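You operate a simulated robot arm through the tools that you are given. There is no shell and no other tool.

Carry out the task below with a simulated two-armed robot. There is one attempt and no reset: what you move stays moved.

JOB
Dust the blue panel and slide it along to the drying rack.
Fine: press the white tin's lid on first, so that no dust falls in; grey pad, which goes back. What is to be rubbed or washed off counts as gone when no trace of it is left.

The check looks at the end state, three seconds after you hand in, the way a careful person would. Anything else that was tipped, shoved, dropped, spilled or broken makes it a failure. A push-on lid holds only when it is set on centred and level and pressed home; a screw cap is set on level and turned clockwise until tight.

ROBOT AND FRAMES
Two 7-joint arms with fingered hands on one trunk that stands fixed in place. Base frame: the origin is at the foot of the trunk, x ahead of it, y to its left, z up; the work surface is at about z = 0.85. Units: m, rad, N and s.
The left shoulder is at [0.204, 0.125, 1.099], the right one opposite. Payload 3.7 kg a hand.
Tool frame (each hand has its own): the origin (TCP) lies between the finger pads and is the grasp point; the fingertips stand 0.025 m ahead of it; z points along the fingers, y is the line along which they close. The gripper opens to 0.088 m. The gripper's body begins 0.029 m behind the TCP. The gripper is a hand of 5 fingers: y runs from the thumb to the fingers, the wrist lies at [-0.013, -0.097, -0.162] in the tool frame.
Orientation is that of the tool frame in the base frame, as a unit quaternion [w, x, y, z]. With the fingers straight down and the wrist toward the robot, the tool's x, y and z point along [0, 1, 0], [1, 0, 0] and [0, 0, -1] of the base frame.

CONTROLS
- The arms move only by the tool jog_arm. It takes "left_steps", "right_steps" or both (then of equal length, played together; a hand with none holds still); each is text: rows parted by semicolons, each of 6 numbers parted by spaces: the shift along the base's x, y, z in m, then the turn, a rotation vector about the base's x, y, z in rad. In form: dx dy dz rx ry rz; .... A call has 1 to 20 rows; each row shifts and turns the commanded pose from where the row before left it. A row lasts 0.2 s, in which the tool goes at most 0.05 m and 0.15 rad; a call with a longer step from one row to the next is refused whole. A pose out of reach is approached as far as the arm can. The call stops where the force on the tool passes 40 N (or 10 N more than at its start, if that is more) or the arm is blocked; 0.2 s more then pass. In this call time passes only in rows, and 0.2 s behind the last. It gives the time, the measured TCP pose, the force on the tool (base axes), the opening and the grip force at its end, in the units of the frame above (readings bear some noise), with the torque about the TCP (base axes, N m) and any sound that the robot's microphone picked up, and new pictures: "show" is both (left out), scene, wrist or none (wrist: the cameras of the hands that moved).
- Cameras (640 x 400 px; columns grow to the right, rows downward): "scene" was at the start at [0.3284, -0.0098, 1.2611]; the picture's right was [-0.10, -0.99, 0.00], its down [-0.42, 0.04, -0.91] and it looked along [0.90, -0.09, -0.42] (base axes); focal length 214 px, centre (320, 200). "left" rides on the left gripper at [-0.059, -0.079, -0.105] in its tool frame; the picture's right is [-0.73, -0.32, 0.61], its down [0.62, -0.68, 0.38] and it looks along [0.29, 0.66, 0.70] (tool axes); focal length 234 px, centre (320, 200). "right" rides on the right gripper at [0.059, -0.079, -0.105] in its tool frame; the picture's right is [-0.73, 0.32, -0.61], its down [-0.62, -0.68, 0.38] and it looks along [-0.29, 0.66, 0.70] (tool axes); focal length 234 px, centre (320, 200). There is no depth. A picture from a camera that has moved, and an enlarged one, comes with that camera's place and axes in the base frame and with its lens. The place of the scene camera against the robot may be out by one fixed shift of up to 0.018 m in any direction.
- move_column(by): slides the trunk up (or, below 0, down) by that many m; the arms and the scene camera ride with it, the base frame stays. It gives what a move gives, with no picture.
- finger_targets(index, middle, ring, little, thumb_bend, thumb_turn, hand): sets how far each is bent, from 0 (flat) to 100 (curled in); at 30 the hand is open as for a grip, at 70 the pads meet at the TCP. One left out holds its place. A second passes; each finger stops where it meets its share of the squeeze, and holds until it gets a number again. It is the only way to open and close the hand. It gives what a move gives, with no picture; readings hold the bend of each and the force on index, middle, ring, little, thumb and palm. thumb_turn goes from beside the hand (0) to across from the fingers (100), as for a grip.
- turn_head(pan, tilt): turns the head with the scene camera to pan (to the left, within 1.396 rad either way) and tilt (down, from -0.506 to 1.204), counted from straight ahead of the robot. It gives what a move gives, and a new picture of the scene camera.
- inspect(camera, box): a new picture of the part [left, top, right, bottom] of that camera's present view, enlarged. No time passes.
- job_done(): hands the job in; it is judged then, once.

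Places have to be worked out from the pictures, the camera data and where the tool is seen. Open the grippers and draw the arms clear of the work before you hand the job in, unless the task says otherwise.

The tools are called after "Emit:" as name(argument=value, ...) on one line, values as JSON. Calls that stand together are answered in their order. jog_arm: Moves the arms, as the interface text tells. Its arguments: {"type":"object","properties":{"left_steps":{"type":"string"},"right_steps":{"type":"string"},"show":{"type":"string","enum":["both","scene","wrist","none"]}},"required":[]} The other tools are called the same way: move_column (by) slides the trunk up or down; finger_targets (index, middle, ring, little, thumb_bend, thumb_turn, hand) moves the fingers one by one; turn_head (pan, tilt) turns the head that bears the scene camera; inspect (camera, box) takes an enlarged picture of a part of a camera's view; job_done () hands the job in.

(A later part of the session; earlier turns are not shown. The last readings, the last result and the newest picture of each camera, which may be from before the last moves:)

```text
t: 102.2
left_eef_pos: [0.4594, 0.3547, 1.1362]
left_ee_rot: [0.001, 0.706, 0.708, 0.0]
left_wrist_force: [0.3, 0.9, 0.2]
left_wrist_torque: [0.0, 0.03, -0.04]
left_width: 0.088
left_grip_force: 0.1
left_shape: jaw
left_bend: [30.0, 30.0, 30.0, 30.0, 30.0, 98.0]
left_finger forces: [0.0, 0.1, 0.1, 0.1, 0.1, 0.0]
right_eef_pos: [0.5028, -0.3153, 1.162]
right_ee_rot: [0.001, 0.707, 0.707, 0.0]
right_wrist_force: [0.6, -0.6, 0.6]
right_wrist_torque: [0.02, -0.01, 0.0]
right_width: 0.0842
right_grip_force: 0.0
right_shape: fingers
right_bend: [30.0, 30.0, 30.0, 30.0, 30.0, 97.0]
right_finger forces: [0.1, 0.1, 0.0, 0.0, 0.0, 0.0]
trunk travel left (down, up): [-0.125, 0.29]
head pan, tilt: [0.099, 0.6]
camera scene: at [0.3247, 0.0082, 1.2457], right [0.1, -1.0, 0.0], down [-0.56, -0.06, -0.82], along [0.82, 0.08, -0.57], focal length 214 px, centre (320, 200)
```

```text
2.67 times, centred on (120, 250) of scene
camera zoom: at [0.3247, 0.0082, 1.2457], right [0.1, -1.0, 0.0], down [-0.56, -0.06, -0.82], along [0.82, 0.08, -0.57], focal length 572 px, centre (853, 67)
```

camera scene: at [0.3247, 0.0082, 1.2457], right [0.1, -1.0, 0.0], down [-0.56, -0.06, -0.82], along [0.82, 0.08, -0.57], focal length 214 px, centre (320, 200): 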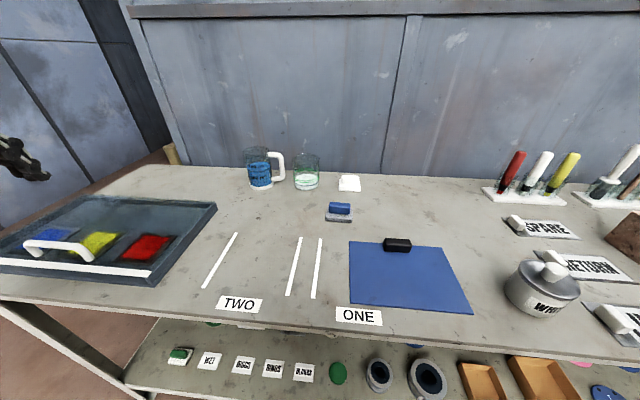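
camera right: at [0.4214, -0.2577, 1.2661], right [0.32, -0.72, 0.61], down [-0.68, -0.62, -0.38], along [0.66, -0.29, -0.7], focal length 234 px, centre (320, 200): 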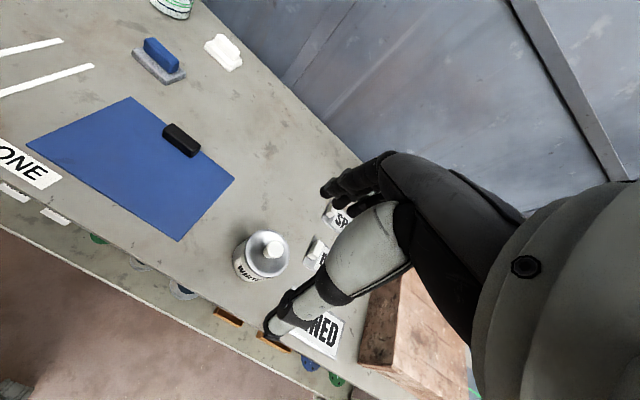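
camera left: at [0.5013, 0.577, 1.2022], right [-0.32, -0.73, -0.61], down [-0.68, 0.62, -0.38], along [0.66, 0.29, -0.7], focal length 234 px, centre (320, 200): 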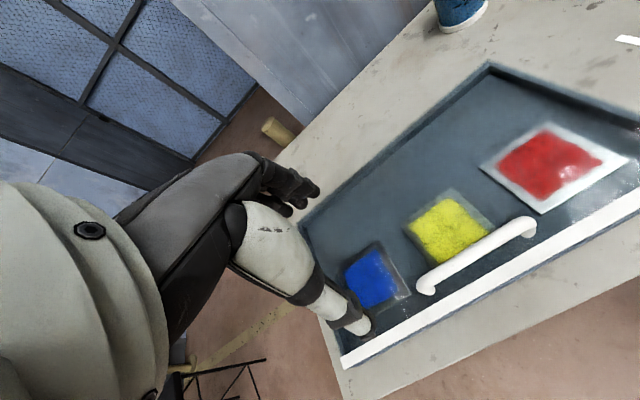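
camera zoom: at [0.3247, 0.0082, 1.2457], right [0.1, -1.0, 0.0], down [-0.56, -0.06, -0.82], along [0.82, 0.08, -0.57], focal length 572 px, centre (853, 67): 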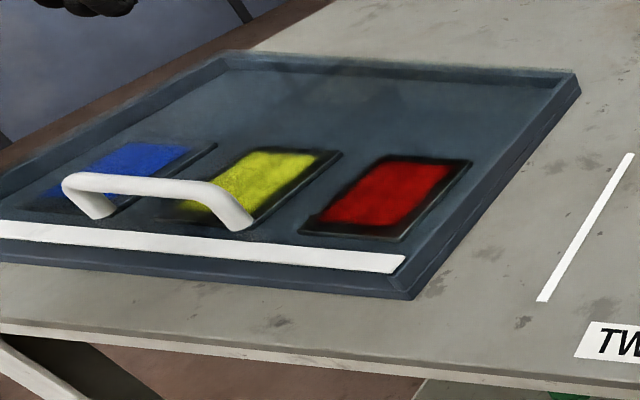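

It is a rimmed tray holding three freshly painted plates with a handle: the drying rack; the panel will be slid up beside it. The black grip on the panel is at about [0.689, -0.134], top z ≈ 0.88. I bring the left hand above it, moving the right arm a little aside.

Emit:
jog_arm(left_steps="0.0192 -0.0408 -0.0113 0 0 0;0.0192 -0.0408 -0.0113 0 0 0;0.0192 -0.0408 -0.0113 0 0 0;0.0192 -0.0408 -0.0113 0 0 0;0.0192 -0.0408 -0.0113 0 0 0;0.0192 -0.0408 -0.0113 0 0 0;0.0192 -0.0408 -0.0113 0 0 0;0.0192 -0.0408 -0.0113 0 0 0;0.0192 -0.0408 -0.0113 0 0 0;0.0192 -0.0408 -0.0113 0 0 0;0.0192 -0.0408 -0.0113 0 0 0;0.0192 -0.0408 -0.0113 0 0 0", right_steps="0 -0.01 0.005 0 0 0;0 -0.01 0.005 0 0 0;0 -0.01 0.005 0 0 0;0 -0.01 0.005 0 0 0;0 -0.01 0.005 0 0 0;0 -0.01 0.005 0 0 0;0 -0.01 0.005 0 0 0;0 -0.01 0.005 0 0 0;0 -0.01 0.005 0 0 0;0 0 0 0 0 0;0 0 0 0 0 0;0 0 0 0 0 0", show="both")

Emit:
inspect(camera="left", box=[240, 160, 520, 360])

```text
t: 104.8
left_eef_pos: [0.615, 0.0358, 1.0449]
left_ee_rot: [0.0, 0.707, 0.707, 0.0]
left_wrist_force: [0.7, -0.3, -0.8]
left_wrist_torque: [0.0, 0.01, -0.01]
left_width: 0.0876
left_grip_force: 0.1
left_shape: jaw
left_bend: [30.0, 30.0, 30.0, 30.0, 30.0, 98.0]
left_finger forces: [0.0, 0.0, 0.1, 0.0, 0.0, 0.0]
left hand out of reach, approached as far as the arm can: row 8, 9, 10, 11, 12
right_eef_pos: [0.5036, -0.4059, 1.2046]
right_ee_rot: [0.0, 0.708, 0.706, 0.001]
right_wrist_force: [0.1, 0.1, -0.1]
right_wrist_torque: [-0.01, 0.01, 0.02]
right_width: 0.0843
right_grip_force: 0.0
right_shape: fingers
right_bend: [30.0, 30.0, 30.0, 30.0, 30.0, 97.0]
right_finger forces: [0.1, 0.0, 0.1, 0.1, 0.1, 0.0]
trunk travel left (down, up): [-0.125, 0.29]
head pan, tilt: [0.099, 0.6]
camera scene: at [0.3247, 0.0084, 1.2458], right [0.1, -1.0, 0.0], down [-0.56, -0.06, -0.83], along [0.82, 0.08, -0.56], focal length 214 px, centre (320, 200)
camera right: at [0.4232, -0.3473, 1.3099], right [0.32, -0.73, 0.61], down [-0.68, -0.62, -0.38], along [0.66, -0.29, -0.7], focal length 234 px, centre (320, 200)
camera left: at [0.5367, -0.0226, 1.1511], right [-0.32, -0.73, -0.61], down [-0.68, 0.62, -0.38], along [0.66, 0.29, -0.7], focal length 234 px, centre (320, 200)
```

scene: 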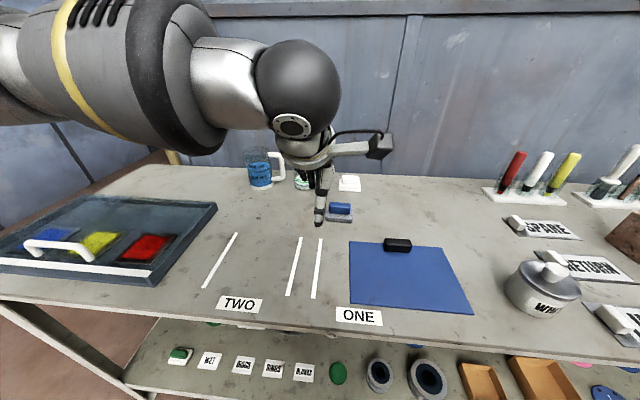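
right: 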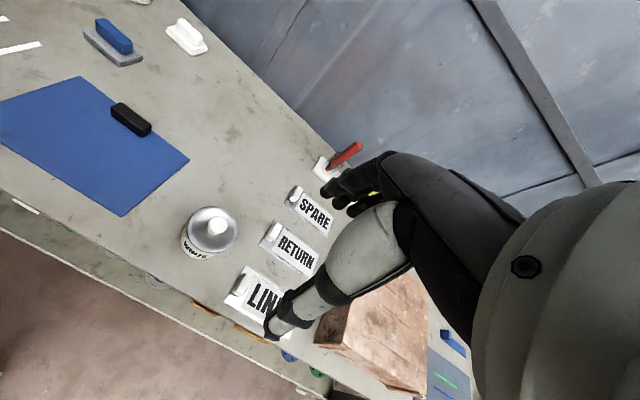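
left: 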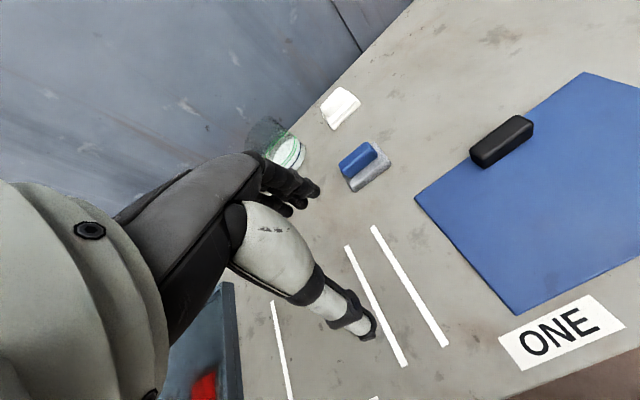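

```text
2.00 times, centred on (380, 260) of left
camera zoom: at [0.5367, -0.0226, 1.1511], right [-0.32, -0.73, -0.61], down [-0.68, 0.62, -0.38], along [0.66, 0.29, -0.7], focal length 468 px, centre (200, 80)
```

zoom: 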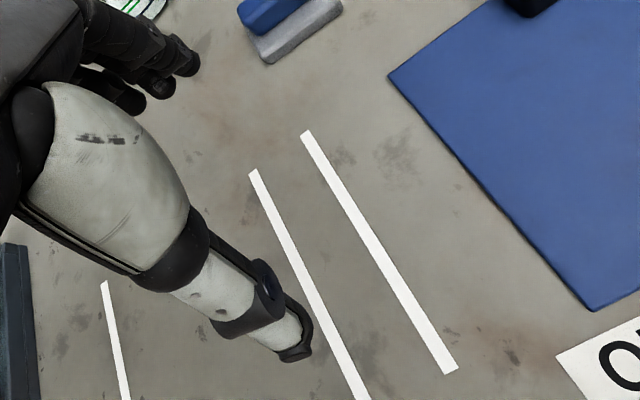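

The left hand cannot reach that far across, so the right hand will start the slide and the left will take over nearer the rack. I swap the arms: left withdraws while the right goes above the black grip.

Emit:
jog_arm(left_steps="-0.013 0.034 0.009 0 0 0;-0.013 0.034 0.009 0 0 0;-0.013 0.034 0.009 0 0 0;-0.013 0.034 0.009 0 0 0;-0.013 0.034 0.009 0 0 0;-0.013 0.034 0.009 0 0 0;-0.013 0.034 0.009 0 0 0;-0.013 0.034 0.009 0 0 0;-0.013 0.034 0.009 0 0 0", right_steps="0.0206 0.0302 -0.0222 0 0 0;0.0206 0.0302 -0.0222 0 0 0;0.0206 0.0302 -0.0222 0 0 0;0.0206 0.0302 -0.0222 0 0 0;0.0206 0.0302 -0.0222 0 0 0;0.0206 0.0302 -0.0222 0 0 0;0.0206 0.0302 -0.0222 0 0 0;0.0206 0.0302 -0.0222 0 0 0;0.0206 0.0302 -0.0222 0 0 0", show="both")

Emit:
inspect(camera="right", box=[160, 160, 400, 360])

```text
t: 106.8
left_eef_pos: [0.4987, 0.3421, 1.126]
left_ee_rot: [0.0, 0.708, 0.706, -0.001]
left_wrist_force: [0.2, -0.2, -0.5]
left_wrist_torque: [0.01, 0.02, -0.01]
left_width: 0.0874
left_grip_force: 0.2
left_shape: jaw
left_bend: [30.0, 30.0, 30.0, 30.0, 30.0, 98.0]
left_finger forces: [0.0, 0.0, 0.0, 0.0, 0.1, 0.0]
right_eef_pos: [0.6903, -0.1335, 1.0032]
right_ee_rot: [0.0, 0.707, 0.707, -0.001]
right_wrist_force: [0.2, 0.0, 0.4]
right_wrist_torque: [0.03, 0.0, -0.01]
right_width: 0.0844
right_grip_force: 0.0
right_shape: fingers
right_bend: [30.0, 30.0, 30.0, 30.0, 30.0, 97.0]
right_finger forces: [0.0, 0.0, 0.0, 0.1, 0.1, 0.0]
trunk travel left (down, up): [-0.125, 0.29]
head pan, tilt: [0.099, 0.6]
camera scene: at [0.3256, 0.0088, 1.2453], right [0.1, -1.0, 0.0], down [-0.56, -0.06, -0.82], along [0.82, 0.08, -0.57], focal length 214 px, centre (320, 200)
camera right: at [0.6099, -0.075, 1.1092], right [0.32, -0.73, 0.61], down [-0.68, -0.62, -0.38], along [0.66, -0.29, -0.7], focal length 234 px, centre (320, 200)
camera left: at [0.4209, 0.284, 1.2324], right [-0.33, -0.73, -0.61], down [-0.68, 0.62, -0.38], along [0.66, 0.29, -0.7], focal length 234 px, centre (320, 200)
```

scene: 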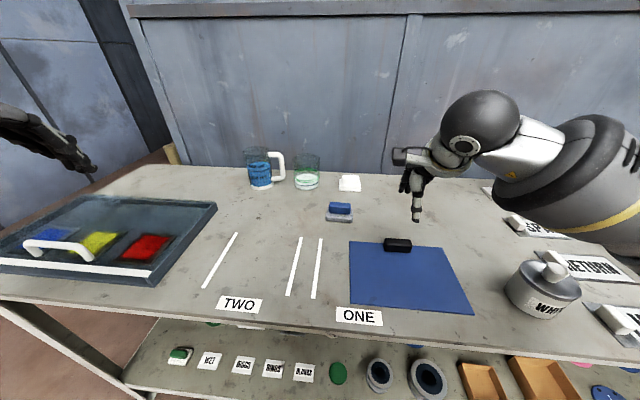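
right: 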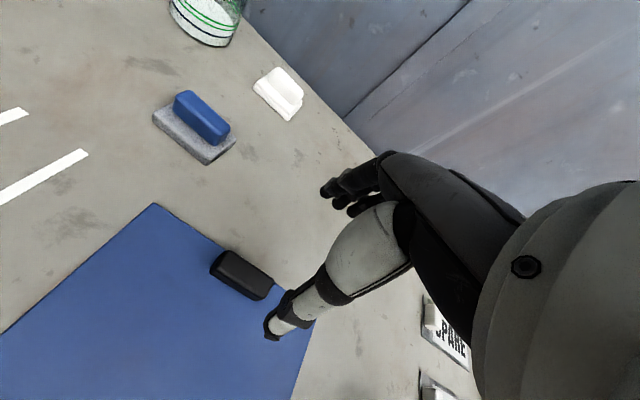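
left: 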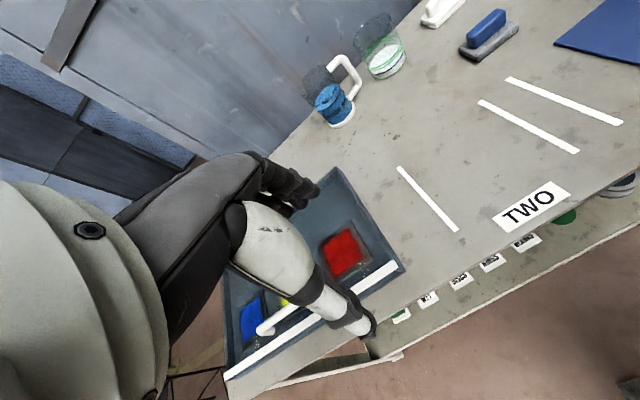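

```text
2.00 times, centred on (280, 260) of right
camera zoom: at [0.6099, -0.075, 1.1092], right [0.32, -0.73, 0.61], down [-0.68, -0.62, -0.38], along [0.66, -0.29, -0.7], focal length 468 px, centre (400, 80)
```

zoom: 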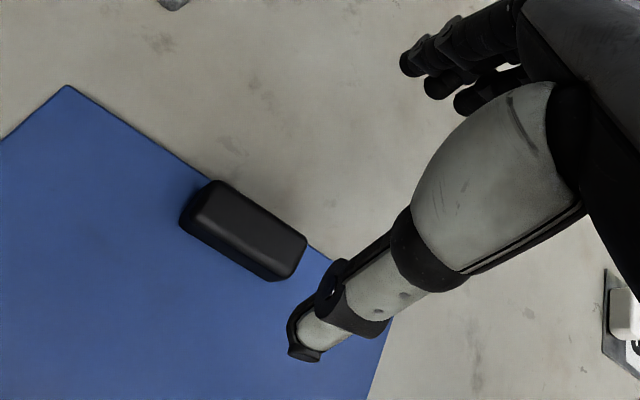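

The grip's centre is at about [0.689, -0.131]. I lower the open right hand around it.

Emit:
jog_arm(right_steps="-0.001 0.003 -0.035 0 0 0;0 0 -0.035 0 0 0;0 0 -0.025 0 0 0;0 0 -0.015 0 0 0", show="none")

Emit:
inspect(camera="right", box=[200, 140, 400, 340])

Emit:
inspect(camera="scene", box=[340, 160, 480, 290])

```text
t: 107.8
left_eef_pos: [0.499, 0.3415, 1.1263]
left_ee_rot: [0.0, 0.707, 0.707, 0.0]
left_wrist_force: [-0.1, 0.1, 0.3]
left_wrist_torque: [0.03, 0.01, -0.01]
left_width: 0.0878
left_grip_force: 0.0
left_shape: jaw
left_bend: [30.0, 30.0, 30.0, 30.0, 30.0, 98.0]
left_finger forces: [0.0, 0.1, 0.0, 0.0, 0.0, 0.1]
right_eef_pos: [0.6873, -0.1311, 0.8941]
right_ee_rot: [0.0, 0.707, 0.707, 0.0]
right_wrist_force: [-0.6, -0.1, 0.9]
right_wrist_torque: [0.01, 0.0, 0.02]
right_width: 0.0847
right_grip_force: 0.0
right_shape: fingers
right_bend: [30.0, 30.0, 30.0, 30.0, 30.0, 97.0]
right_finger forces: [0.0, 0.0, 0.0, 0.1, 0.0, 0.0]
trunk travel left (down, up): [-0.125, 0.29]
head pan, tilt: [0.099, 0.6]
```

```text
2.00 times, centred on (300, 240) of right
camera zoom: at [0.6078, -0.0725, 0.9998], right [0.32, -0.73, 0.61], down [-0.68, -0.62, -0.38], along [0.66, -0.29, -0.7], focal length 468 px, centre (360, 120)
```

zoom: 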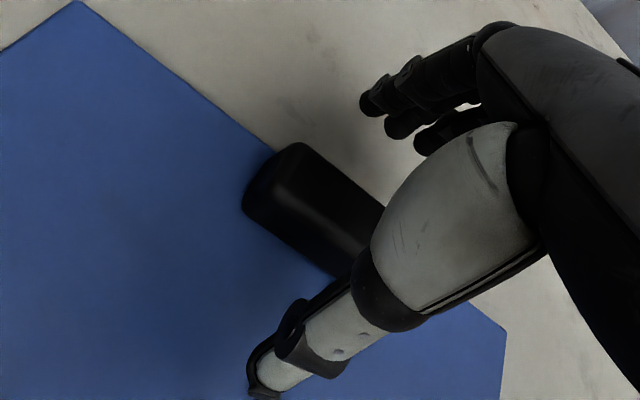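

```text
3.08 times, centred on (410, 225) of scene
camera zoom: at [0.3246, 0.0083, 1.2458], right [0.1, -1.0, 0.0], down [-0.56, -0.06, -0.83], along [0.82, 0.08, -0.56], focal length 660 px, centre (43, 123)
```

zoom: 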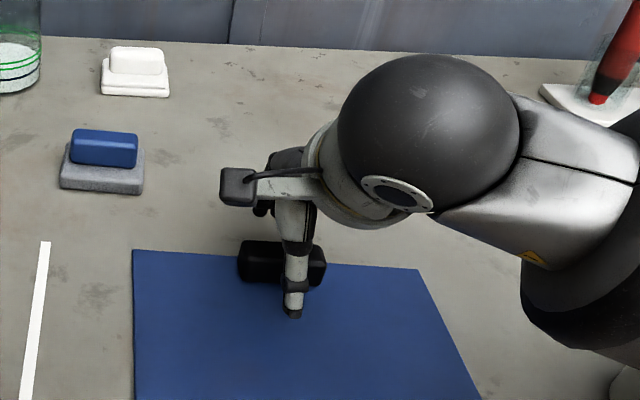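

Thumb before and fingers behind the grip. I lower 4 mm and close on it.

Emit:
jog_arm(right_steps="0.001 0 -0.004 0 0 0", show="none")

Emit:
finger_targets(hand="right", index=72, middle=72, ring=72, little=72, thumb_bend=72)

Emit:
inspect(camera="right", box=[200, 140, 400, 340])

Emit:
inspect(camera="scene", box=[340, 160, 480, 290])

```text
t: 108.2
left_eef_pos: [0.499, 0.3413, 1.1277]
left_ee_rot: [0.0, 0.707, 0.707, 0.0]
left_wrist_force: [1.0, 0.0, 0.2]
left_wrist_torque: [-0.01, 0.0, 0.02]
left_width: 0.0876
left_grip_force: 0.2
left_shape: jaw
left_bend: [30.0, 30.0, 30.0, 30.0, 30.0, 98.0]
left_finger forces: [0.0, 0.0, 0.1, 0.0, 0.0, 0.1]
right_eef_pos: [0.6887, -0.132, 0.8902]
right_ee_rot: [0.0, 0.707, 0.707, 0.0]
right_wrist_force: [-1.1, 0.2, 0.0]
right_wrist_torque: [0.01, 0.01, 0.04]
right_width: 0.0843
right_grip_force: 0.1
right_shape: fingers
right_bend: [30.0, 30.0, 30.0, 30.0, 30.0, 97.0]
right_finger forces: [0.0, 0.0, 0.1, 0.0, 0.0, 0.1]
trunk travel left (down, up): [-0.125, 0.29]
head pan, tilt: [0.099, 0.6]
```

```text
t: 109.2
left_eef_pos: [0.4994, 0.3412, 1.1275]
left_ee_rot: [0.0, 0.707, 0.707, 0.001]
left_wrist_force: [-0.2, 0.1, 0.2]
left_wrist_torque: [0.01, 0.0, -0.02]
left_width: 0.0879
left_grip_force: 0.2
left_shape: jaw
left_bend: [30.0, 30.0, 30.0, 30.0, 30.0, 98.0]
left_finger forces: [0.1, 0.0, 0.0, 0.1, 0.1, 0.1]
right_eef_pos: [0.6885, -0.131, 0.8902]
right_ee_rot: [-0.001, 0.707, 0.707, -0.001]
right_wrist_force: [1.8, -1.3, -0.1]
right_wrist_torque: [0.07, 0.08, 0.17]
right_width: 0.017
right_grip_force: 12.2
right_shape: fingers
right_bend: [71.0, 65.0, 66.0, 72.0, 61.0, 97.0]
right_finger forces: [4.4, 3.9, 3.8, 0.8, 11.2, 0.0]
trunk travel left (down, up): [-0.125, 0.29]
head pan, tilt: [0.099, 0.6]
```

```text
2.00 times, centred on (300, 240) of right
camera zoom: at [0.6091, -0.073, 0.9952], right [0.32, -0.73, 0.61], down [-0.68, -0.62, -0.38], along [0.66, -0.29, -0.7], focal length 468 px, centre (360, 120)
```

zoom: 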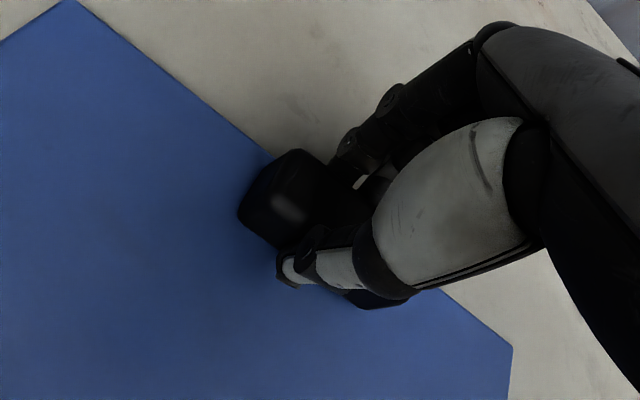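

```text
3.08 times, centred on (410, 225) of scene
camera zoom: at [0.3252, 0.008, 1.2455], right [0.1, -1.0, 0.0], down [-0.56, -0.06, -0.82], along [0.82, 0.08, -0.57], focal length 660 px, centre (43, 123)
```

zoom: 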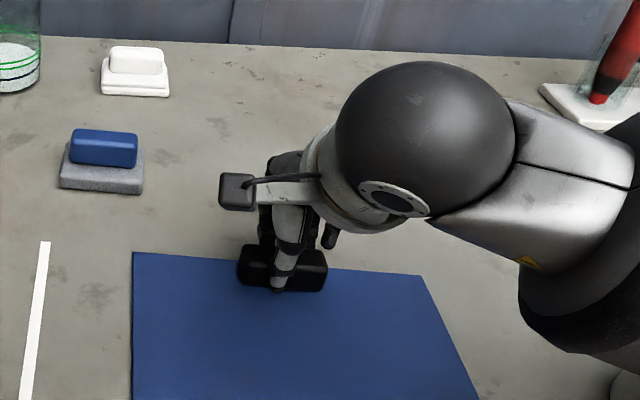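

Gripped with 12 N. I slide a short way to the left and check that the panel follows without turning.

Emit:
jog_arm(right_steps="0 0.006 0 0 0 0;0 0.01 0 0 0 0;0 0.012 0 0 0 0;0 0.012 0 0 0 0", show="scene")

Emit:
inspect(camera="scene", box=[300, 170, 500, 330])

```text
t: 110.2
left_eef_pos: [0.4983, 0.3406, 1.1279]
left_ee_rot: [0.0, 0.707, 0.707, 0.0]
left_wrist_force: [0.0, -0.4, 0.2]
left_wrist_torque: [0.03, 0.0, -0.01]
left_width: 0.0877
left_grip_force: 0.0
left_shape: jaw
left_bend: [30.0, 30.0, 30.0, 30.0, 30.0, 98.0]
left_finger forces: [0.1, 0.1, 0.1, 0.0, 0.0, 0.1]
right_eef_pos: [0.6871, -0.0905, 0.8913]
right_ee_rot: [-0.001, 0.707, 0.707, 0.0]
right_wrist_force: [0.0, -0.7, 0.5]
right_wrist_torque: [0.04, 0.13, 0.25]
right_width: 0.0168
right_grip_force: 12.6
right_shape: fingers
right_bend: [71.0, 66.0, 66.0, 71.0, 59.0, 98.0]
right_finger forces: [3.1, 3.3, 4.6, 1.4, 12.1, 0.0]
trunk travel left (down, up): [-0.125, 0.29]
head pan, tilt: [0.099, 0.6]
camera scene: at [0.325, 0.0082, 1.2456], right [0.1, -1.0, 0.0], down [-0.56, -0.06, -0.82], along [0.82, 0.08, -0.57], focal length 214 px, centre (320, 200)
```

scene: 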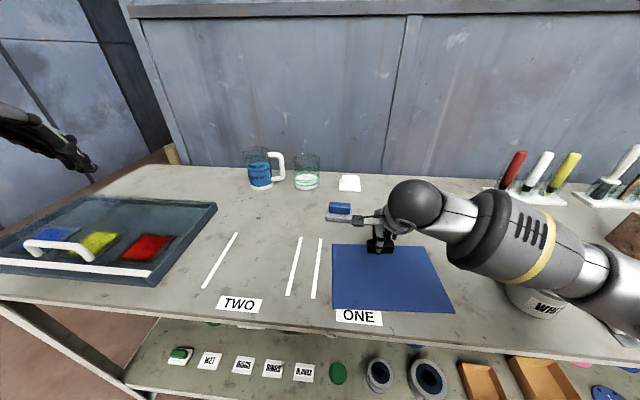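

```text
2.50 times, centred on (400, 250) of scene
camera zoom: at [0.325, 0.0082, 1.2456], right [0.1, -1.0, 0.0], down [-0.56, -0.06, -0.82], along [0.82, 0.08, -0.57], focal length 536 px, centre (120, 75)
```

zoom: 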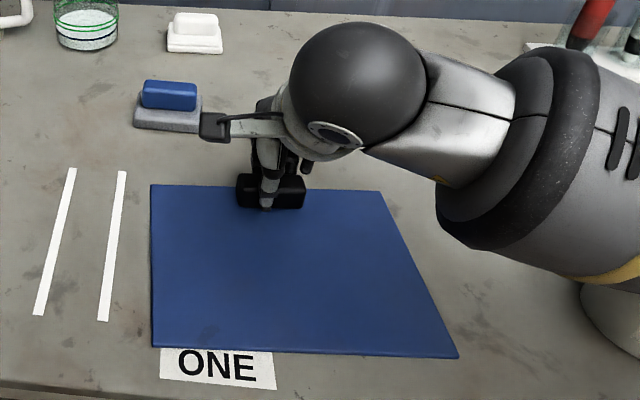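

The panel follows smoothly, staying square. I slide it on in steps of 2 cm up to about y = 0.03 for the grip.

Emit:
jog_arm(right_steps="0 0.018 0 0 0 0;0 0.02 0 0 0 0;0 0.02 0 0 0 0;0 0.02 0 0 0 0;0 0.02 0 0 0 0;0 0.02 0 0 0 0", show="scene")

Emit:
inspect(camera="scene", box=[240, 170, 440, 330])

```text
t: 111.6
left_eef_pos: [0.4991, 0.341, 1.1268]
left_ee_rot: [0.0, 0.707, 0.707, 0.0]
left_wrist_force: [-0.1, 0.3, 0.7]
left_wrist_torque: [-0.01, -0.03, -0.02]
left_width: 0.0876
left_grip_force: 0.1
left_shape: jaw
left_bend: [30.0, 30.0, 30.0, 30.0, 30.0, 98.0]
left_finger forces: [0.0, 0.0, 0.1, 0.0, 0.1, 0.1]
right_eef_pos: [0.689, 0.0286, 0.8921]
right_ee_rot: [0.0, 0.707, 0.707, 0.0]
right_wrist_force: [-0.3, -0.8, 0.6]
right_wrist_torque: [0.02, 0.04, 0.26]
right_width: 0.017
right_grip_force: 13.0
right_shape: fingers
right_bend: [71.0, 67.0, 65.0, 71.0, 58.0, 98.0]
right_finger forces: [2.8, 3.3, 4.9, 1.8, 12.5, 0.1]
trunk travel left (down, up): [-0.125, 0.29]
head pan, tilt: [0.099, 0.6]
camera scene: at [0.325, 0.0085, 1.2456], right [0.1, -1.0, 0.0], down [-0.56, -0.06, -0.82], along [0.82, 0.08, -0.57], focal length 214 px, centre (320, 200)
```

scene: 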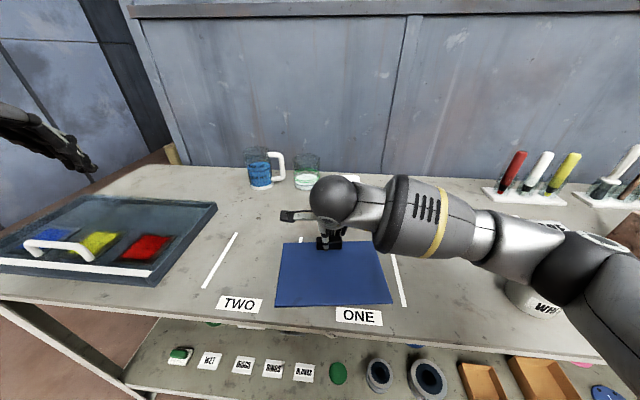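

```text
2.50 times, centred on (340, 250) of scene
camera zoom: at [0.325, 0.0085, 1.2456], right [0.1, -1.0, 0.0], down [-0.56, -0.06, -0.82], along [0.82, 0.08, -0.57], focal length 536 px, centre (270, 75)
```

zoom: 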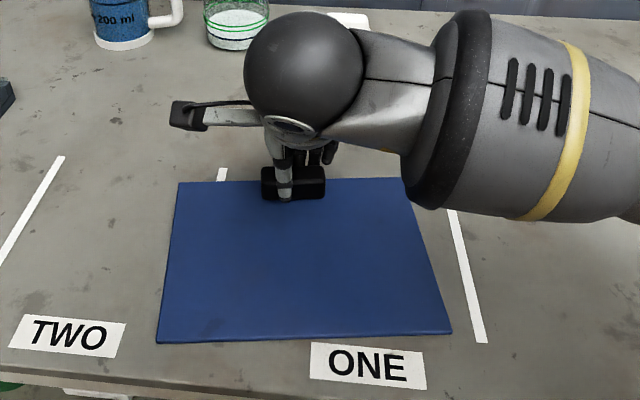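

The panel moves square and the second line of bay ONE shows behind it. I continue leftward with the right hand as far as it reaches, in short calls.

Emit:
jog_arm(right_steps="0 0.015 0 0 0 0;0 0.015 0 0 0 0", show="none")

Emit:
jog_arm(right_steps="0 0.015 0 0 0 0;0 0.015 0 0 0 0", show="scene")

```text
t: 112.2
left_eef_pos: [0.4991, 0.3408, 1.1274]
left_ee_rot: [0.0, 0.707, 0.707, 0.0]
left_wrist_force: [-0.2, -0.2, 0.1]
left_wrist_torque: [0.01, 0.0, 0.01]
left_width: 0.0878
left_grip_force: 0.0
left_shape: jaw
left_bend: [30.0, 30.0, 30.0, 30.0, 30.0, 98.0]
left_finger forces: [0.0, 0.0, 0.0, 0.0, 0.0, 0.0]
right_eef_pos: [0.6879, 0.0568, 0.8908]
right_ee_rot: [-0.001, 0.707, 0.707, 0.0]
right_wrist_force: [0.9, -1.2, -0.3]
right_wrist_torque: [0.05, 0.03, 0.23]
right_width: 0.0169
right_grip_force: 10.8
right_shape: fingers
right_bend: [71.0, 67.0, 66.0, 72.0, 58.0, 98.0]
right_finger forces: [3.2, 3.4, 4.6, 0.1, 11.3, 0.1]
trunk travel left (down, up): [-0.125, 0.29]
head pan, tilt: [0.099, 0.6]
```

```text
t: 112.8
left_eef_pos: [0.4985, 0.3415, 1.128]
left_ee_rot: [0.0, 0.707, 0.707, 0.0]
left_wrist_force: [0.3, -0.5, -0.1]
left_wrist_torque: [0.02, -0.04, 0.02]
left_width: 0.0877
left_grip_force: 0.1
left_shape: jaw
left_bend: [30.0, 30.0, 30.0, 30.0, 30.0, 98.0]
left_finger forces: [0.0, 0.1, 0.0, 0.1, 0.0, 0.1]
right_eef_pos: [0.689, 0.0874, 0.8908]
right_ee_rot: [-0.001, 0.707, 0.707, -0.002]
right_wrist_force: [-0.4, -2.4, -0.8]
right_wrist_torque: [0.0, 0.06, 0.2]
right_width: 0.017
right_grip_force: 11.5
right_shape: fingers
right_bend: [71.0, 67.0, 65.0, 72.0, 58.0, 98.0]
right_finger forces: [2.7, 3.6, 4.8, 0.1, 12.2, 0.0]
trunk travel left (down, up): [-0.125, 0.29]
head pan, tilt: [0.099, 0.6]
camera scene: at [0.325, 0.0085, 1.2456], right [0.1, -1.0, 0.0], down [-0.56, -0.06, -0.82], along [0.82, 0.08, -0.57], focal length 214 px, centre (320, 200)
```

scene: 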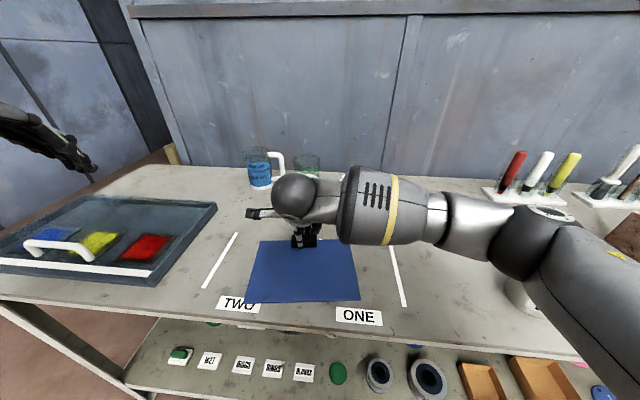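

Still within reach and the panel stays square. I go on another 6 cm.

Emit:
jog_arm(right_steps="0 0.015 0 0 0 0;0 0.015 0 0 0 0;0 0.015 0 0 0 0;0 0.015 0 0 0 0", show="scene")

Emit:
inspect(camera="scene", box=[120, 180, 360, 330])

```text
t: 113.8
left_eef_pos: [0.4984, 0.341, 1.1268]
left_ee_rot: [0.0, 0.707, 0.707, -0.001]
left_wrist_force: [-0.6, -0.7, -0.1]
left_wrist_torque: [0.01, 0.01, 0.02]
left_width: 0.0881
left_grip_force: 0.1
left_shape: jaw
left_bend: [30.0, 30.0, 30.0, 30.0, 30.0, 98.0]
left_finger forces: [0.0, 0.0, 0.0, 0.1, 0.1, 0.0]
right_eef_pos: [0.6876, 0.1468, 0.891]
right_ee_rot: [-0.001, 0.707, 0.707, -0.001]
right_wrist_force: [0.0, 0.1, -0.2]
right_wrist_torque: [0.01, 0.07, 0.19]
right_width: 0.017
right_grip_force: 11.6
right_shape: fingers
right_bend: [71.0, 67.0, 65.0, 72.0, 58.0, 98.0]
right_finger forces: [3.0, 3.8, 4.5, 0.0, 11.8, 0.0]
trunk travel left (down, up): [-0.125, 0.29]
head pan, tilt: [0.099, 0.6]
camera scene: at [0.3247, 0.0083, 1.2458], right [0.1, -1.0, 0.0], down [-0.56, -0.06, -0.83], along [0.82, 0.08, -0.56], focal length 214 px, centre (320, 200)
```

scene: 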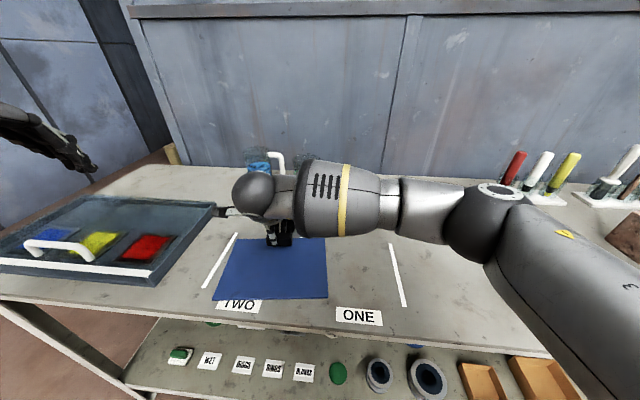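

```text
2.67 times, centred on (240, 255) of scene
camera zoom: at [0.3247, 0.0083, 1.2458], right [0.1, -1.0, 0.0], down [-0.56, -0.06, -0.83], along [0.82, 0.08, -0.56], focal length 572 px, centre (533, 53)
```

zoom: 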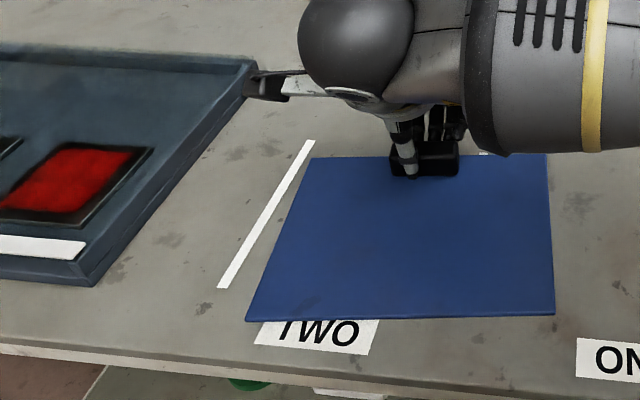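

The panel has turned about 0.12 rad (its front lags). I continue left while turning the grip back the other way to square it.

Emit:
jog_arm(right_steps="0 0.01 0 0 0 -0.04;0 0.01 0 0 0 -0.04;0 0.01 0 0 0 -0.04;0 0.005 0 0 0 -0.02", show="scene")

Emit:
inspect(camera="scene", box=[120, 180, 360, 330])

```text
t: 114.8
left_eef_pos: [0.4975, 0.341, 1.1274]
left_ee_rot: [0.0, 0.707, 0.707, 0.0]
left_wrist_force: [-0.1, 0.5, 0.1]
left_wrist_torque: [0.02, -0.01, -0.03]
left_width: 0.0878
left_grip_force: 0.1
left_shape: jaw
left_bend: [30.0, 30.0, 30.0, 30.0, 30.0, 98.0]
left_finger forces: [0.0, 0.0, 0.0, 0.0, 0.0, 0.0]
right_eef_pos: [0.6889, 0.1818, 0.8901]
right_ee_rot: [0.001, 0.755, 0.655, 0.001]
right_wrist_force: [0.7, -3.4, -0.3]
right_wrist_torque: [-0.06, 0.04, 0.32]
right_width: 0.0172
right_grip_force: 13.2
right_shape: fingers
right_bend: [71.0, 66.0, 64.0, 72.0, 57.0, 99.0]
right_finger forces: [2.5, 4.3, 6.6, 0.0, 13.7, 0.0]
trunk travel left (down, up): [-0.125, 0.29]
head pan, tilt: [0.099, 0.6]
camera scene: at [0.3247, 0.008, 1.2458], right [0.1, -1.0, 0.0], down [-0.56, -0.06, -0.83], along [0.82, 0.08, -0.56], focal length 214 px, centre (320, 200)
```

scene: 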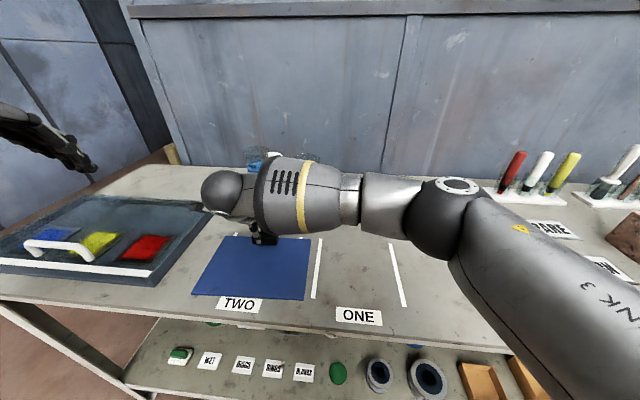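

```text
2.67 times, centred on (240, 255) of scene
camera zoom: at [0.3247, 0.008, 1.2458], right [0.1, -1.0, 0.0], down [-0.56, -0.06, -0.83], along [0.82, 0.08, -0.56], focal length 572 px, centre (533, 53)
```

zoom: 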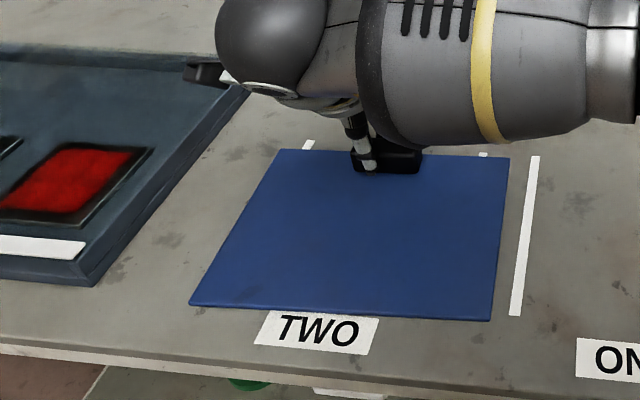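

Nearly square now (0.04 rad). About 7–8 cm remain to the tray's side wall; I advance 4.5 cm with a slight further turn.

Emit:
jog_arm(right_steps="0 0.012 0 0 0 -0.02;0 0.012 0 0 0 -0.02;0 0.012 0 0 0 -0.02;0 0.009 0 0 0 -0.01", show="scene")

Emit:
inspect(camera="scene", box=[120, 180, 360, 330])

```text
t: 115.8
left_eef_pos: [0.4983, 0.3408, 1.127]
left_ee_rot: [0.001, 0.707, 0.707, 0.001]
left_wrist_force: [0.5, -0.7, 0.2]
left_wrist_torque: [-0.01, 0.0, 0.03]
left_width: 0.0878
left_grip_force: 0.1
left_shape: jaw
left_bend: [30.0, 30.0, 30.0, 30.0, 30.0, 98.0]
left_finger forces: [0.1, 0.0, 0.0, 0.1, 0.1, 0.0]
right_eef_pos: [0.6876, 0.2263, 0.8923]
right_ee_rot: [0.001, 0.778, 0.629, 0.0]
right_wrist_force: [0.0, -2.9, 0.6]
right_wrist_torque: [-0.03, 0.05, 0.27]
right_width: 0.017
right_grip_force: 12.5
right_shape: fingers
right_bend: [71.0, 66.0, 64.0, 72.0, 58.0, 99.0]
right_finger forces: [2.9, 4.2, 5.4, 0.0, 12.7, 0.1]
trunk travel left (down, up): [-0.125, 0.29]
head pan, tilt: [0.099, 0.6]
camera scene: at [0.3246, 0.0081, 1.2458], right [0.1, -1.0, 0.0], down [-0.56, -0.06, -0.83], along [0.82, 0.08, -0.56], focal length 214 px, centre (320, 200)
```

scene: 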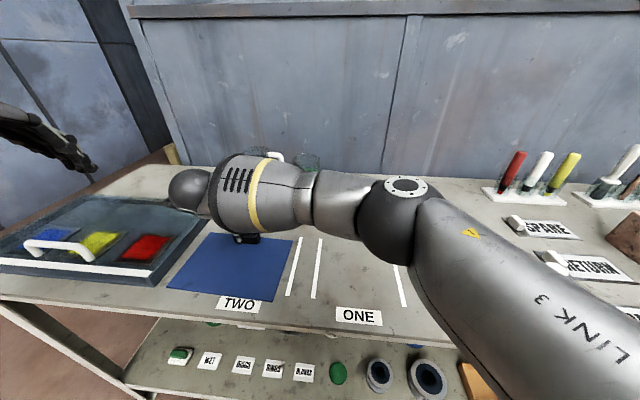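

```text
2.67 times, centred on (240, 255) of scene
camera zoom: at [0.3246, 0.0081, 1.2458], right [0.1, -1.0, 0.0], down [-0.56, -0.06, -0.83], along [0.82, 0.08, -0.56], focal length 572 px, centre (533, 53)
```

zoom: 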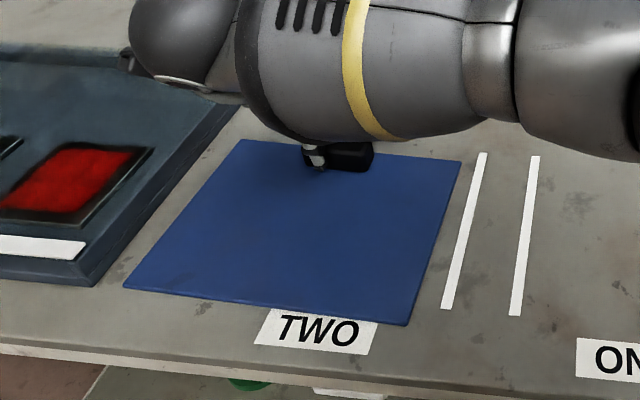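

The panel is square with a uniform gap of about 2.4 cm to the tray. I advance 1.4 cm more.

Emit:
jog_arm(right_steps="0 0.005 0 0 0 0;0 0.005 0 0 0 0;0 0.004 0 0 0 0", show="none")

Emit:
inspect(camera="scene", box=[120, 190, 280, 310])

```text
t: 116.6
left_eef_pos: [0.498, 0.3412, 1.1273]
left_ee_rot: [0.0, 0.707, 0.707, 0.0]
left_wrist_force: [0.0, -0.5, -0.1]
left_wrist_torque: [0.01, 0.02, 0.03]
left_width: 0.0877
left_grip_force: 0.1
left_shape: jaw
left_bend: [30.0, 30.0, 30.0, 30.0, 30.0, 98.0]
left_finger forces: [0.0, 0.1, 0.1, 0.0, 0.0, 0.0]
right_eef_pos: [0.6887, 0.2414, 0.8905]
right_ee_rot: [0.0, 0.777, 0.629, 0.0]
right_wrist_force: [0.9, -3.4, 0.5]
right_wrist_torque: [-0.03, 0.01, 0.22]
right_width: 0.0168
right_grip_force: 12.8
right_shape: fingers
right_bend: [71.0, 66.0, 64.0, 72.0, 58.0, 99.0]
right_finger forces: [3.1, 4.0, 5.5, 0.1, 12.6, 0.1]
trunk travel left (down, up): [-0.125, 0.29]
head pan, tilt: [0.099, 0.6]
```

```text
3.33 times, centred on (200, 250) of scene
camera zoom: at [0.3246, 0.0079, 1.2458], right [0.1, -1.0, 0.0], down [-0.56, -0.06, -0.83], along [0.82, 0.08, -0.56], focal length 715 px, centre (720, 33)
```

zoom: 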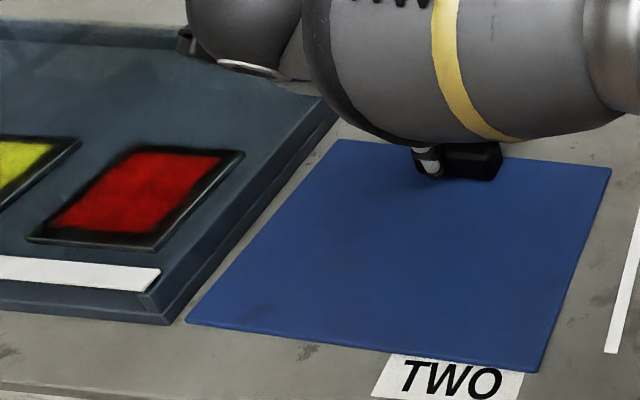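

The gap is about 9 mm in front and 15 mm at the back. A last 4 mm with a slight turn makes it parallel.

Emit:
jog_arm(right_steps="0 0.003 0 0 0 0.02;0 0.003 0 0 0 0.02", show="none")

Emit:
inspect(camera="scene", box=[120, 190, 280, 310])

```text
t: 117.2
left_eef_pos: [0.4988, 0.3414, 1.1281]
left_ee_rot: [0.0, 0.707, 0.707, 0.0]
left_wrist_force: [0.3, 0.3, 1.0]
left_wrist_torque: [-0.01, -0.01, -0.04]
left_width: 0.088
left_grip_force: 0.0
left_shape: jaw
left_bend: [30.0, 30.0, 30.0, 30.0, 30.0, 98.0]
left_finger forces: [0.0, 0.1, 0.1, 0.1, 0.0, 0.0]
right_eef_pos: [0.6878, 0.2475, 0.8909]
right_ee_rot: [0.0, 0.764, 0.645, 0.0]
right_wrist_force: [1.2, -4.0, 0.0]
right_wrist_torque: [-0.03, 0.06, 0.2]
right_width: 0.0172
right_grip_force: 11.8
right_shape: fingers
right_bend: [71.0, 66.0, 65.0, 72.0, 58.0, 99.0]
right_finger forces: [3.4, 3.7, 4.8, 0.0, 11.4, 0.0]
trunk travel left (down, up): [-0.125, 0.29]
head pan, tilt: [0.099, 0.6]
```

```text
3.33 times, centred on (200, 250) of scene
camera zoom: at [0.3246, 0.0079, 1.2458], right [0.1, -1.0, 0.0], down [-0.56, -0.06, -0.83], along [0.82, 0.08, -0.56], focal length 715 px, centre (720, 33)
```

zoom: 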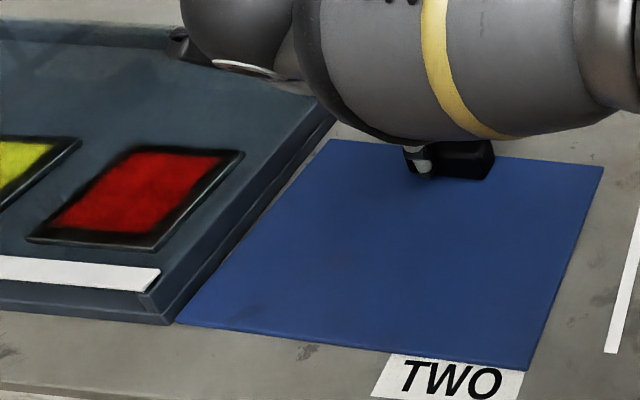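

The panel now lies square along the tray with 3–8 mm gap, tray untouched. I release the grip in two stages and rise straight up.

Emit:
finger_targets(hand="right", index=50, middle=50, ring=50, little=50, thumb_bend=45)

Emit:
finger_targets(hand="right", index=30, middle=30, ring=30, little=30, thumb_bend=30)

Emit:
jog_arm(right_steps="0 0 0.02 0 0 0;0 0 0.04 0 0 0;0 0 0.04 0 0 0;0 0 0.04 0 0 0", show="scene")

```text
t: 118.2
left_eef_pos: [0.4977, 0.3416, 1.1278]
left_ee_rot: [0.0, 0.707, 0.707, 0.0]
left_wrist_force: [0.8, 0.8, -0.3]
left_wrist_torque: [0.02, 0.0, -0.03]
left_width: 0.0879
left_grip_force: 0.1
left_shape: jaw
left_bend: [30.0, 30.0, 30.0, 30.0, 30.0, 98.0]
left_finger forces: [0.0, 0.0, 0.1, 0.0, 0.1, 0.0]
right_eef_pos: [0.6891, 0.2475, 0.8909]
right_ee_rot: [0.0, 0.765, 0.645, 0.0]
right_wrist_force: [-0.1, -0.2, 0.2]
right_wrist_torque: [0.03, -0.01, 0.0]
right_width: 0.0467
right_grip_force: 0.1
right_shape: fingers
right_bend: [50.0, 50.0, 50.0, 50.0, 45.0, 98.0]
right_finger forces: [0.0, 0.0, 0.0, 0.0, 0.1, 0.0]
trunk travel left (down, up): [-0.125, 0.29]
head pan, tilt: [0.099, 0.6]
```

```text
t: 119.2
left_eef_pos: [0.4983, 0.3416, 1.1281]
left_ee_rot: [0.0, 0.707, 0.707, 0.0]
left_wrist_force: [-0.1, 0.4, 0.6]
left_wrist_torque: [0.03, -0.04, -0.01]
left_width: 0.0879
left_grip_force: 0.0
left_shape: jaw
left_bend: [30.0, 30.0, 30.0, 30.0, 30.0, 98.0]
left_finger forces: [0.0, 0.1, 0.0, 0.1, 0.0, 0.0]
right_eef_pos: [0.6892, 0.2473, 0.891]
right_ee_rot: [0.001, 0.765, 0.645, 0.0]
right_wrist_force: [-0.5, 0.1, -0.4]
right_wrist_torque: [-0.03, -0.02, 0.02]
right_width: 0.0844
right_grip_force: 0.0
right_shape: fingers
right_bend: [30.0, 30.0, 30.0, 30.0, 30.0, 98.0]
right_finger forces: [0.0, 0.0, 0.0, 0.0, 0.0, 0.1]
trunk travel left (down, up): [-0.125, 0.29]
head pan, tilt: [0.099, 0.6]
```

```text
t: 120.2
left_eef_pos: [0.4984, 0.3409, 1.1291]
left_ee_rot: [0.0, 0.707, 0.707, 0.001]
left_wrist_force: [-0.2, -0.6, 0.3]
left_wrist_torque: [-0.01, 0.0, 0.04]
left_width: 0.0877
left_grip_force: 0.1
left_shape: jaw
left_bend: [30.0, 30.0, 30.0, 30.0, 30.0, 98.0]
left_finger forces: [0.0, 0.0, 0.0, 0.0, 0.1, 0.1]
right_eef_pos: [0.6866, 0.2477, 1.0325]
right_ee_rot: [0.0, 0.764, 0.645, 0.0]
right_wrist_force: [-0.1, 0.6, -0.6]
right_wrist_torque: [0.0, 0.0, -0.02]
right_width: 0.0844
right_grip_force: 0.0
right_shape: fingers
right_bend: [30.0, 30.0, 30.0, 30.0, 30.0, 98.0]
right_finger forces: [0.1, 0.0, 0.0, 0.1, 0.1, 0.1]
trunk travel left (down, up): [-0.125, 0.29]
head pan, tilt: [0.099, 0.6]
camera scene: at [0.3238, 0.0082, 1.2461], right [0.1, -1.0, 0.0], down [-0.56, -0.06, -0.83], along [0.82, 0.08, -0.56], focal length 214 px, centre (320, 200)
```

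scene: 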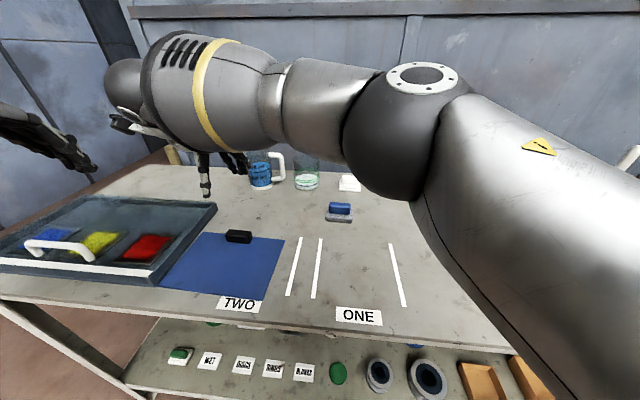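

The panel lies beside the rack. I retract the right arm to its start pose.

Emit:
jog_arm(right_steps="-0.013 -0.0404 0.0095 0 0 0.085;-0.013 -0.0404 0.0095 0 0 0.085;-0.013 -0.0404 0.0095 0 0 0;-0.013 -0.0404 0.0095 0 0 0;-0.013 -0.0404 0.0095 0 0 0;-0.013 -0.0404 0.0095 0 0 0;-0.013 -0.0404 0.0095 0 0 0;-0.013 -0.0404 0.0095 0 0 0;-0.013 -0.0404 0.0095 0 0 0;-0.013 -0.0404 0.0095 0 0 0;-0.013 -0.0404 0.0095 0 0 0;-0.013 -0.0404 0.0095 0 0 0;-0.013 -0.0404 0.0095 0 0 0;-0.013 -0.0404 0.0095 0 0 0", show="both")

Emit:
inspect(camera="scene", box=[0, 180, 300, 330])

Emit:
inspect(camera="scene", box=[280, 150, 640, 350])

```text
t: 123.2
left_eef_pos: [0.4982, 0.3414, 1.1289]
left_ee_rot: [0.0, 0.707, 0.707, 0.0]
left_wrist_force: [0.5, 0.1, 0.7]
left_wrist_torque: [-0.03, 0.0, -0.01]
left_width: 0.0878
left_grip_force: 0.0
left_shape: jaw
left_bend: [30.0, 30.0, 30.0, 30.0, 30.0, 98.0]
left_finger forces: [0.1, 0.0, 0.0, 0.0, 0.1, 0.1]
right_eef_pos: [0.5063, -0.3187, 1.1636]
right_ee_rot: [-0.001, 0.707, 0.707, 0.001]
right_wrist_force: [0.3, -0.3, -0.3]
right_wrist_torque: [-0.01, 0.0, -0.01]
right_width: 0.0844
right_grip_force: 0.1
right_shape: fingers
right_bend: [30.0, 30.0, 30.0, 30.0, 30.0, 98.0]
right_finger forces: [0.0, 0.0, 0.1, 0.1, 0.0, 0.0]
trunk travel left (down, up): [-0.125, 0.29]
head pan, tilt: [0.099, 0.6]
camera scene: at [0.3238, 0.0081, 1.2461], right [0.1, -1.0, 0.0], down [-0.56, -0.06, -0.83], along [0.82, 0.08, -0.56], focal length 214 px, centre (320, 200)
camera right: at [0.4254, -0.2602, 1.2685], right [0.32, -0.73, 0.61], down [-0.68, -0.62, -0.38], along [0.66, -0.29, -0.7], focal length 234 px, centre (320, 200)
```

scene: 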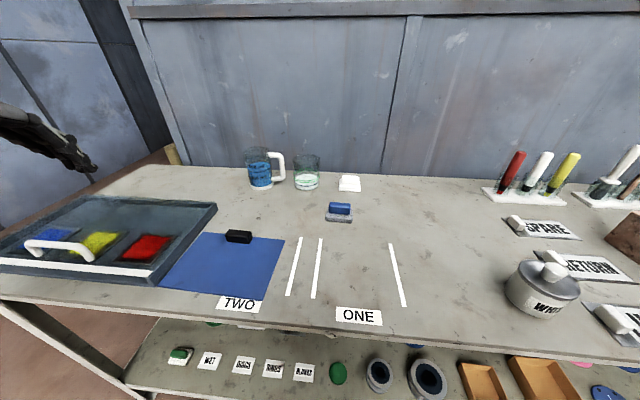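
right: 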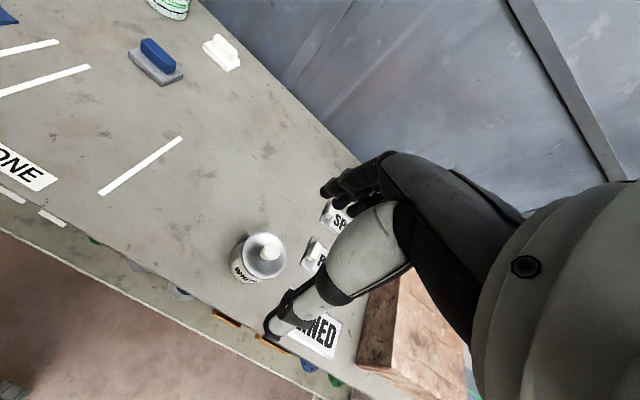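

```text
2.13 times, centred on (150, 255) of scene
camera zoom: at [0.3238, 0.0081, 1.2461], right [0.1, -1.0, 0.0], down [-0.56, -0.06, -0.83], along [0.82, 0.08, -0.56], focal length 458 px, centre (683, 83)
```

zoom: 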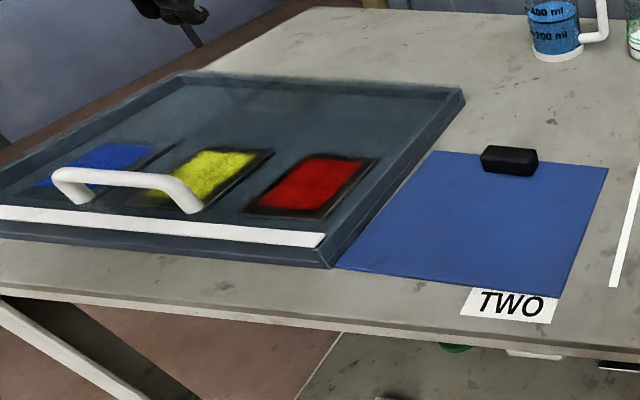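

```text
1.78 times, centred on (460, 250) of scene
camera zoom: at [0.3238, 0.0081, 1.2461], right [0.1, -1.0, 0.0], down [-0.56, -0.06, -0.83], along [0.82, 0.08, -0.56], focal length 381 px, centre (71, 111)
```

zoom: 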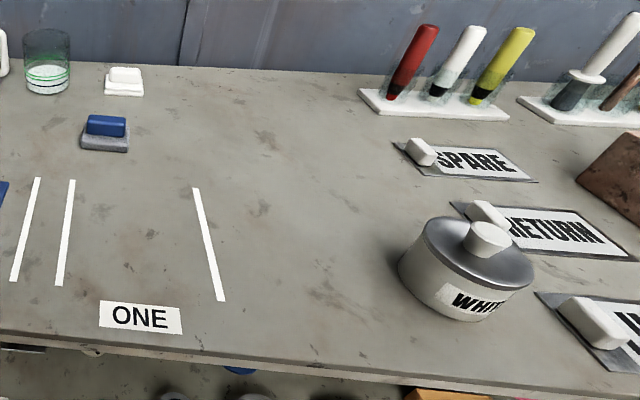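

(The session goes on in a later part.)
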